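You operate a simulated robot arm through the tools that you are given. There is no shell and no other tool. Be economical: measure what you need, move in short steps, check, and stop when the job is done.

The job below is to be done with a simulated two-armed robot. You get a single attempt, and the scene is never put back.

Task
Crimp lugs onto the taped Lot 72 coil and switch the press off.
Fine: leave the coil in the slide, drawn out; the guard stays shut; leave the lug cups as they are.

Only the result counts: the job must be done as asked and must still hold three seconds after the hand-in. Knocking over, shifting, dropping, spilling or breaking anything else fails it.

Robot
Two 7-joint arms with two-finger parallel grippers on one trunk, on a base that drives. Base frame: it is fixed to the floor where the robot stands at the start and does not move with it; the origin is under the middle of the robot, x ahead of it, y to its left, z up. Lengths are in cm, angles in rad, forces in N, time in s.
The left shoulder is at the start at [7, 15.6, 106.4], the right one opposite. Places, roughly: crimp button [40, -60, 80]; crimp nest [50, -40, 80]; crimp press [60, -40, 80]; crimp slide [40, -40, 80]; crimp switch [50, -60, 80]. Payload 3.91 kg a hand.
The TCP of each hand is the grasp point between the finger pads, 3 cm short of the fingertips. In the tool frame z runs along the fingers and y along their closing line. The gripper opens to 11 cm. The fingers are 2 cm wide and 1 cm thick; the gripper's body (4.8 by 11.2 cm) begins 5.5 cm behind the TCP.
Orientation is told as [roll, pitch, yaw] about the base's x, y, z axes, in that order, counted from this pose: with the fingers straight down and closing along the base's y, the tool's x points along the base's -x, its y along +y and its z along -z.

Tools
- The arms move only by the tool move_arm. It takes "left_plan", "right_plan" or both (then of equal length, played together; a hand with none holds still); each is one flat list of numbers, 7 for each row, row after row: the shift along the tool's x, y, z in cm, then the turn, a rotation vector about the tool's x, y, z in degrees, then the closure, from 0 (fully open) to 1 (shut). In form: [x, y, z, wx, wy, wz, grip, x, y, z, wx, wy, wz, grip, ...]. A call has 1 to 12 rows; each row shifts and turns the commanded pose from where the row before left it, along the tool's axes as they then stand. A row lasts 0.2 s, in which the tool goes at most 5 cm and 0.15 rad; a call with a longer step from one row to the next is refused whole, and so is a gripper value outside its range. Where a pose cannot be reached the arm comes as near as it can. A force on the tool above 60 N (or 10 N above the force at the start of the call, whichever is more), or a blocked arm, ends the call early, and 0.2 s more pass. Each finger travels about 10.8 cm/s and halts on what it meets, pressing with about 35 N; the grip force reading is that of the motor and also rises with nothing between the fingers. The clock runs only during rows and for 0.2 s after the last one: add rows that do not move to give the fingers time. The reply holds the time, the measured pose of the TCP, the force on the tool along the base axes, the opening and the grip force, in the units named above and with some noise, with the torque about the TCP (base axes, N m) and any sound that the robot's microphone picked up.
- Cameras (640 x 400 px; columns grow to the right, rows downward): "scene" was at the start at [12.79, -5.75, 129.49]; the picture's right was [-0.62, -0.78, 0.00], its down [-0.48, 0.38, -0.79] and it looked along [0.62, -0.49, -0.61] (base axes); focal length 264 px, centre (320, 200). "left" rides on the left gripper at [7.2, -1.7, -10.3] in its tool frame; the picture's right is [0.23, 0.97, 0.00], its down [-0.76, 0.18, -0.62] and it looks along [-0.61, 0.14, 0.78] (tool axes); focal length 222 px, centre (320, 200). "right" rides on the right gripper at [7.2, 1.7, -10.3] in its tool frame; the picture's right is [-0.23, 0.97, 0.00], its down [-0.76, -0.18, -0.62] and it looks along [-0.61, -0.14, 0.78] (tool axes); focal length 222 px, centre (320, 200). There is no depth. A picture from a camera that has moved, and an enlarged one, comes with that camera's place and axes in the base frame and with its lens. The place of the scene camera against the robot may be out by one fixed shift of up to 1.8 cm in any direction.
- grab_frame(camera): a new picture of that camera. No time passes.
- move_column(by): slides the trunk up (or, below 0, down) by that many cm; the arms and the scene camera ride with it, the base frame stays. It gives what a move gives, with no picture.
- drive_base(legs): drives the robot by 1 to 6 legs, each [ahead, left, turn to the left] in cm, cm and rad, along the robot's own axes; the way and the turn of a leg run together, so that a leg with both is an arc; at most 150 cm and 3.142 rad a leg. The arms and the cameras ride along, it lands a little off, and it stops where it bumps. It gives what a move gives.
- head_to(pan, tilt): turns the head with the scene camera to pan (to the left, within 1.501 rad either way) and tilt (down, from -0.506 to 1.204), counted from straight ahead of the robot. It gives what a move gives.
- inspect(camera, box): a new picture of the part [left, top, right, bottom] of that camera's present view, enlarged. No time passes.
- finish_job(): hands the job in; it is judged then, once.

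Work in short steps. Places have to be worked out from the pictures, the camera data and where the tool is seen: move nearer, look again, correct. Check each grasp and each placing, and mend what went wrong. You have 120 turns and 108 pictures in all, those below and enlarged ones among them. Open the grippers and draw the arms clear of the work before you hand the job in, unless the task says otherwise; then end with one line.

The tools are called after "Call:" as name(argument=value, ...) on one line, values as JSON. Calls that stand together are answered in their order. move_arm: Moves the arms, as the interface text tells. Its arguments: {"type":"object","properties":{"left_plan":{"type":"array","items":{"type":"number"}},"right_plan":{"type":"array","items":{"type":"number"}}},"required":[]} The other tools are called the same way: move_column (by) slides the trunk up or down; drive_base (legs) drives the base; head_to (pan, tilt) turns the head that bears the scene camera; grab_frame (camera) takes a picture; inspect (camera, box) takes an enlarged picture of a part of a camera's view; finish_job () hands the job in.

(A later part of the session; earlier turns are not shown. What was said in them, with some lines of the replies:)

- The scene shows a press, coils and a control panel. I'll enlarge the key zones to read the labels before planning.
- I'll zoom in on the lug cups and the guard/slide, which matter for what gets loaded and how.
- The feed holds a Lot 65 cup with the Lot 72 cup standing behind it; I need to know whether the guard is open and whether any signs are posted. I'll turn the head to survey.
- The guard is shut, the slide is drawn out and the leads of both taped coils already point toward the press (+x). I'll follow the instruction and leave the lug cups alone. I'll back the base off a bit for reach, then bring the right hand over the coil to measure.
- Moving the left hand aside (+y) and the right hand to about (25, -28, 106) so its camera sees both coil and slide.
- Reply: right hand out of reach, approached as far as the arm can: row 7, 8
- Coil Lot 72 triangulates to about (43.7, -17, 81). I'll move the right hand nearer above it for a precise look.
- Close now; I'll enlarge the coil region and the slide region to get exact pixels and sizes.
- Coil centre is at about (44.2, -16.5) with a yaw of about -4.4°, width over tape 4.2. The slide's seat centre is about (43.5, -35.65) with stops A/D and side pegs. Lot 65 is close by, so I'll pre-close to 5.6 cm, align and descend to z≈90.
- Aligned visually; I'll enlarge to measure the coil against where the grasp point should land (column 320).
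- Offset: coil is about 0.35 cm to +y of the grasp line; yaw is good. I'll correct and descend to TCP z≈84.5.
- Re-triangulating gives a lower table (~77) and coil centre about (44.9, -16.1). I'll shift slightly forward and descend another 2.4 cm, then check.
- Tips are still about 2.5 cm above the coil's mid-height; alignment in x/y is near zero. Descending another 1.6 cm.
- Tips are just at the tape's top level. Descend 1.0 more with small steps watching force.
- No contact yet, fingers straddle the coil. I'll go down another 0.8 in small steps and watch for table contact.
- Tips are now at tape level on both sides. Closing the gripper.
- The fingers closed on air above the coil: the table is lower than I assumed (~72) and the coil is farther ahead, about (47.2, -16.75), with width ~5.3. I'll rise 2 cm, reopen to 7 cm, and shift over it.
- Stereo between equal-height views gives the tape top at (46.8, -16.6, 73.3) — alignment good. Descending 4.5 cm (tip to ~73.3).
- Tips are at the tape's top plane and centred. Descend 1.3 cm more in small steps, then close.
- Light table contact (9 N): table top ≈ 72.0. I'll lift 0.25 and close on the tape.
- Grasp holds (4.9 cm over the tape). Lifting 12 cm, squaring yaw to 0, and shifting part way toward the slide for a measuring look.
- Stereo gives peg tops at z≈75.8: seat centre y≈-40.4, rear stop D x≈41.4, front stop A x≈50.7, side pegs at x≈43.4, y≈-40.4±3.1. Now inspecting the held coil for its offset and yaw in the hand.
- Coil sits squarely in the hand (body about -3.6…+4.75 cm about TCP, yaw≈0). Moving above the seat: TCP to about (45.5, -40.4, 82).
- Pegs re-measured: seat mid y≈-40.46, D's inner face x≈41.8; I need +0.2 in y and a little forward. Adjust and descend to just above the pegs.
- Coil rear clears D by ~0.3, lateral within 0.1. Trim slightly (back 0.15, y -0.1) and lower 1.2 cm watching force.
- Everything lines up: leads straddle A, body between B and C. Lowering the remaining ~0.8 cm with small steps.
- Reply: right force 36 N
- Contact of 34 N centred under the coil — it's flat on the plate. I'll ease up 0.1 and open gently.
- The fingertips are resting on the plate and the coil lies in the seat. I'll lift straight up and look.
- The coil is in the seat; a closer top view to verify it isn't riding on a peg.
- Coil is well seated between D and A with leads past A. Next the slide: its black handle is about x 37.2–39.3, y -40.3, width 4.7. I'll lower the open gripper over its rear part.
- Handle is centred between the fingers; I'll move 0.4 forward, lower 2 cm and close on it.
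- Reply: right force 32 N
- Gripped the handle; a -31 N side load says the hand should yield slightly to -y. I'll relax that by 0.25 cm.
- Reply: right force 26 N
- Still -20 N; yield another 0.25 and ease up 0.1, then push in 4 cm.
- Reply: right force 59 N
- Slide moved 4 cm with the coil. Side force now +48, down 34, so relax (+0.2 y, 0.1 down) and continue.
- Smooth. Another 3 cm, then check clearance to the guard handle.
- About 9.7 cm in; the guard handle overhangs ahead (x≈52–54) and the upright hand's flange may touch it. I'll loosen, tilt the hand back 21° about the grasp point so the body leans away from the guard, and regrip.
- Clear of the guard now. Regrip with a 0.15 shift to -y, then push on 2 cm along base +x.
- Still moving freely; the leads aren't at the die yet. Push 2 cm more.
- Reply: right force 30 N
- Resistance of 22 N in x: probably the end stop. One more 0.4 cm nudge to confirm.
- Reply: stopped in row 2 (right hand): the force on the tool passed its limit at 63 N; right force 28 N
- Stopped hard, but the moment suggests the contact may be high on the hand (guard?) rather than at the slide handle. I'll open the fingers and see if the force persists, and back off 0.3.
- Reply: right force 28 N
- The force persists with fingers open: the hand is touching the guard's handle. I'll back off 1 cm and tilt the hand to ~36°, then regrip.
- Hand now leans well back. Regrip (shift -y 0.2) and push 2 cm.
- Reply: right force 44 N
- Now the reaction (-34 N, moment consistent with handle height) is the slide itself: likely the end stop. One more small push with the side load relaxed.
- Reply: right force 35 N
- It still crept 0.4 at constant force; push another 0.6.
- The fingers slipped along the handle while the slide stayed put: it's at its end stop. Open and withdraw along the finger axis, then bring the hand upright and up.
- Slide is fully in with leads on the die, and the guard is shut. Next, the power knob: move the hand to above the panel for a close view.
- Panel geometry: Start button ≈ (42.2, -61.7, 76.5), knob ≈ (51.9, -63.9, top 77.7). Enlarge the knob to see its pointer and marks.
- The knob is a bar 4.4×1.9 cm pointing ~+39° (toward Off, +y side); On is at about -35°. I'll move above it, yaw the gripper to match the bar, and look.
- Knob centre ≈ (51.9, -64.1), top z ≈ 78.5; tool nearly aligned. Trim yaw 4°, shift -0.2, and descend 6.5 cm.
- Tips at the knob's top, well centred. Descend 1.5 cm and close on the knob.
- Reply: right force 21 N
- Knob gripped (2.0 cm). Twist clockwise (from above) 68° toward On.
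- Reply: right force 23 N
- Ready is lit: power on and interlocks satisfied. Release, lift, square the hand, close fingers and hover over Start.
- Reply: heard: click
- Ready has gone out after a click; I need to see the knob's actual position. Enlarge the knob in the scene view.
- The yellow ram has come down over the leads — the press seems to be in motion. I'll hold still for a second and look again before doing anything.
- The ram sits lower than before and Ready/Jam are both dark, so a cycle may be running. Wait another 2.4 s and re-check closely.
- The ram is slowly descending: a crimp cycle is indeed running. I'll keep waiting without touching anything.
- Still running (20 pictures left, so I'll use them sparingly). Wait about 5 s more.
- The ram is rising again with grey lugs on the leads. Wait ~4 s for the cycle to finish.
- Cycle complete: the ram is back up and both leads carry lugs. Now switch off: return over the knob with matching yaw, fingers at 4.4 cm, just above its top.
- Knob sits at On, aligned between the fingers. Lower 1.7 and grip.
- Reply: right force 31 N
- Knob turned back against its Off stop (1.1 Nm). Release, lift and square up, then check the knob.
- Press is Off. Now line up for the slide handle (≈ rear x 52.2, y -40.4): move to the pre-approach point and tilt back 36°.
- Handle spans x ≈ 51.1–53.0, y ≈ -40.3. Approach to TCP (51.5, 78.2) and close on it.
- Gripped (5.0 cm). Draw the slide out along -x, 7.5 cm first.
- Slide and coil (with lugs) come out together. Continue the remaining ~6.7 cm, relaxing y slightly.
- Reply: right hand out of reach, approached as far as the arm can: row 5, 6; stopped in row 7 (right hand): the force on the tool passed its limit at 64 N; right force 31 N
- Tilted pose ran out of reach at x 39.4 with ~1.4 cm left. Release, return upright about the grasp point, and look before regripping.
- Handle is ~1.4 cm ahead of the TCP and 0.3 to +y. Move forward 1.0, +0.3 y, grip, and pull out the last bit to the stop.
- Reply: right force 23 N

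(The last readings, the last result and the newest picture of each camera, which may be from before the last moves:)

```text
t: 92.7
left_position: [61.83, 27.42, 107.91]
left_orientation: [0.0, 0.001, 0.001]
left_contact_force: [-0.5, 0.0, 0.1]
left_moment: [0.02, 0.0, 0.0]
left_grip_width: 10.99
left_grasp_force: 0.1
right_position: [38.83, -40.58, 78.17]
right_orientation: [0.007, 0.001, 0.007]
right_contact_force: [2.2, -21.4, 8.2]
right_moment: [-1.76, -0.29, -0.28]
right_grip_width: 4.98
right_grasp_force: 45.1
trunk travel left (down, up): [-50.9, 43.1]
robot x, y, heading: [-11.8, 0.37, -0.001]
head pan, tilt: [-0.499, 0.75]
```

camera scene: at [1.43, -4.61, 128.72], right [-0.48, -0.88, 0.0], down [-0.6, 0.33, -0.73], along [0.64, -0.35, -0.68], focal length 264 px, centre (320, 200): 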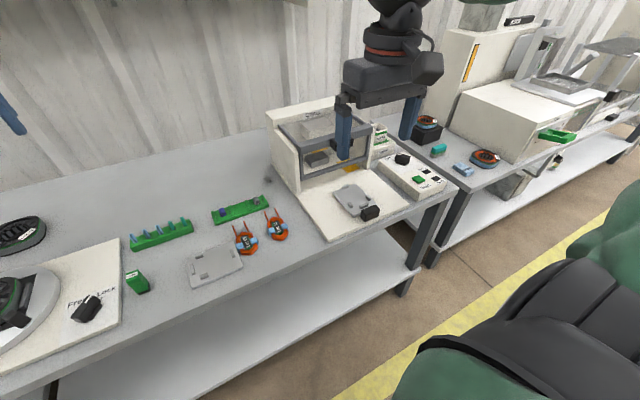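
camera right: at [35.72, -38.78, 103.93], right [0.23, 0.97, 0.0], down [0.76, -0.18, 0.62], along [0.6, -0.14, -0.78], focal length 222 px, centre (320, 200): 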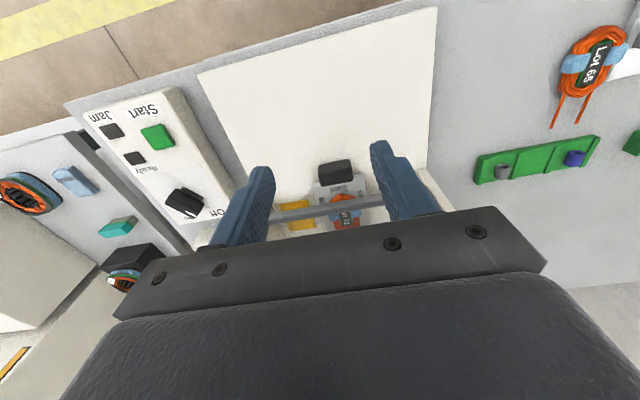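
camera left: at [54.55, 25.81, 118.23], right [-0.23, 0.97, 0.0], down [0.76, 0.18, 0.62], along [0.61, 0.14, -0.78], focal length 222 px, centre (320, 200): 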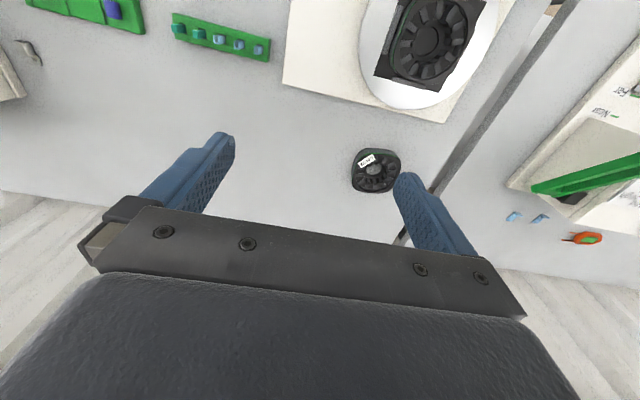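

No end-stop force yet; pull another 1 cm with y relaxed.

Call:
move_arm(right_plan=[0.5, -0.2, 0, 0, 0, 0, 0.65, 0.5, 0, 0, 0, 0, 0, 0.65, 0, 0, 0, 0, 0, 0, 0.65])

Call:
inspect(camera="scene", box=[310, 140, 430, 240])

```text
t: 93.5
left_position: [61.73, 27.84, 107.86]
left_orientation: [0.0, 0.0, 0.001]
left_contact_force: [-0.3, 1.0, 0.2]
left_moment: [0.02, 0.02, -0.04]
left_grip_width: 10.99
left_grasp_force: 0.0
right_position: [37.72, -40.73, 78.22]
right_orientation: [0.009, 0.0, 0.01]
right_contact_force: [3.1, 0.9, 13.6]
right_moment: [-0.18, 0.34, -0.59]
right_grip_width: 4.99
right_grasp_force: 45.1
trunk travel left (down, up): [-50.9, 43.1]
robot x, y, heading: [-11.98, 0.35, 0.002]
head pan, tilt: [-0.499, 0.75]
```

```text
4.00 times, centred on (370, 190) of scene
camera zoom: at [1.36, -4.21, 128.75], right [-0.48, -0.88, 0.0], down [-0.6, 0.33, -0.73], along [0.64, -0.35, -0.68], focal length 1057 px, centre (120, 240)
```

zoom: 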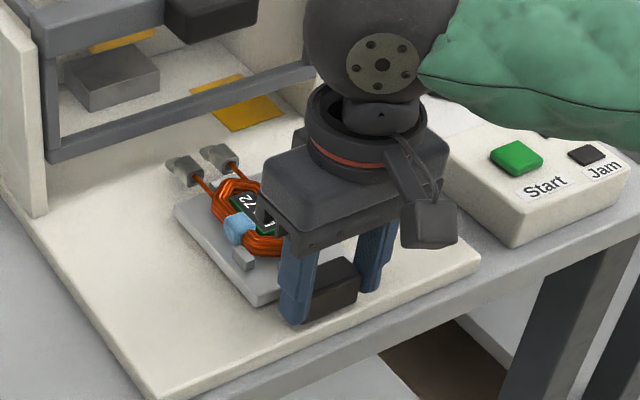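

The plate corner is back exactly at its initial pixel: slide fully drawn out, lugs on both leads. Open and lift clear.

Call:
move_arm(right_plan=[0, 0, 0, 0, 0, 0, 0.5, 0, 0, 0, 0, 0, 0, 0.4, 0, 0, 0, 0, 0, 0, 0.38, 0, 0, -3, 0, 0, 0, 0.38, 0, 0, -4, 0, 0, 0, 0.38, 0, 0, -4, 0, 0, 0, 0.3, 0, 0, -4, 0, 0, 0, 0.2, 0, -4, -4, 0, 0, 0, 0, 0, -4, -3, 0, 0, 0, 0, 0, 0, 0, 0, 0, 0, 0])

Call:
grab_frame(camera="scene")

Call:
inspect(camera="scene", box=[290, 130, 450, 230])

```text
refused: row 8 steps farther than a row can; nothing moved
```

```text
10 pictures are left
camera scene: at [1.36, -4.21, 128.75], right [-0.48, -0.88, 0.0], down [-0.6, 0.33, -0.73], along [0.64, -0.35, -0.68], focal length 264 px, centre (320, 200)
```

scene: 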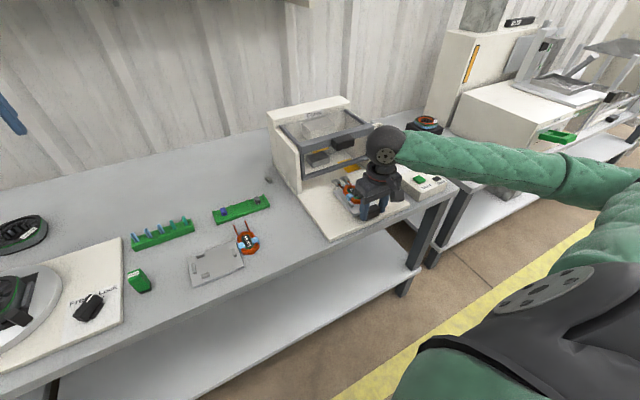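

```text
4.00 times, centred on (370, 180) of scene
camera zoom: at [1.36, -4.21, 128.75], right [-0.48, -0.88, 0.0], down [-0.6, 0.33, -0.73], along [0.64, -0.35, -0.68], focal length 1057 px, centre (120, 280)
```

zoom: 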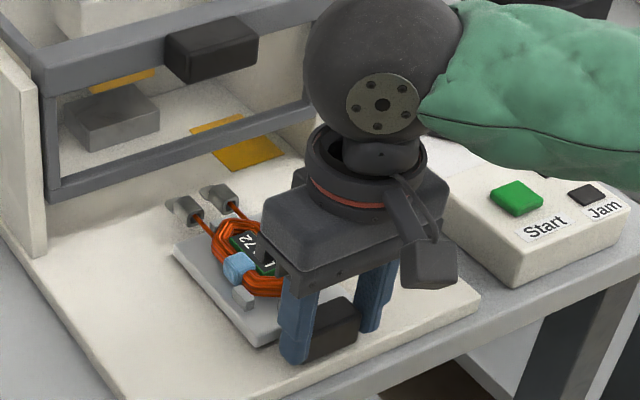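

The call was refused for one over-long step; repeat with shorter steps.

Call:
move_arm(right_plan=[0, 0, 0, 0, 0, 0, 0.5, 0, 0, 0, 0, 0, 0, 0.4, 0, 0, 0, 0, 0, 0, 0.38, 0, 0, -3, 0, 0, 0, 0.38, 0, 0, -4, 0, 0, 0, 0.38, 0, 0, -4, 0, 0, 0, 0.3, 0, 0, -4, 0, 0, 0, 0.2, 0, -4, -2, 0, 0, 0, 0, 0, -4, -2, 0, 0, 0, 0, 0, -4, -2, 0, 0, 0, 0, 0, -4, -2, 0, 0, 0, 0, 0, 0, 0, 0, 0, 0, 0])

Call:
inspect(camera="scene", box=[290, 130, 450, 230])

```text
t: 96.1
left_position: [61.71, 27.72, 107.89]
left_orientation: [0.0, -0.001, 0.001]
left_contact_force: [0.5, -1.0, 0.5]
left_moment: [-0.02, 0.0, -0.01]
left_grip_width: 10.97
left_grasp_force: 0.1
right_position: [38.04, -57.07, 100.85]
right_orientation: [0.005, 0.002, 0.008]
right_contact_force: [0.2, 0.5, 0.4]
right_moment: [-0.01, 0.03, 0.01]
right_grip_width: 10.96
right_grasp_force: 0.0
trunk travel left (down, up): [-50.9, 43.1]
robot x, y, heading: [-11.65, 0.1, 0.002]
head pan, tilt: [-0.499, 0.75]
```

```text
4.00 times, centred on (370, 180) of scene
camera zoom: at [1.43, -4.3, 128.73], right [-0.48, -0.88, 0.0], down [-0.6, 0.33, -0.73], along [0.64, -0.35, -0.68], focal length 1057 px, centre (120, 280)
```

zoom: 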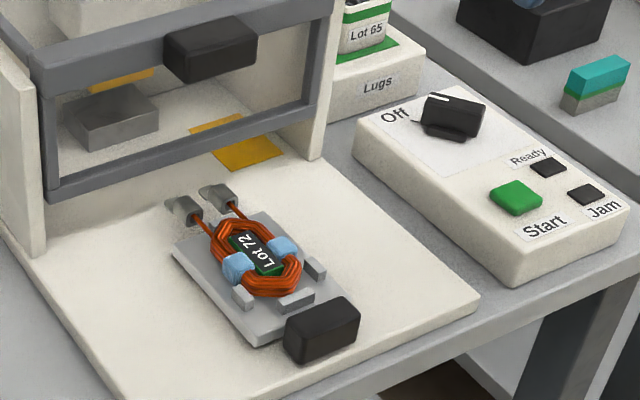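

Final check: both leads carry lugs, the coil is in the drawn-out slide, the guard is shut, the knob is at Off, the cups are untouched and both arms are clear. Handing in.

Call:
finish_job()

```text
The job is handed in.
```

The Lot 72 coil has lugs crimped on both leads and sits in the drawn-out slide; the press is off and the guard is shut. I left the lug cups as they were, so the lugs came from the Lot 65 cup that was in the feed. The crimp cycle began by itself after I switched the press on, and I never pressed Start.
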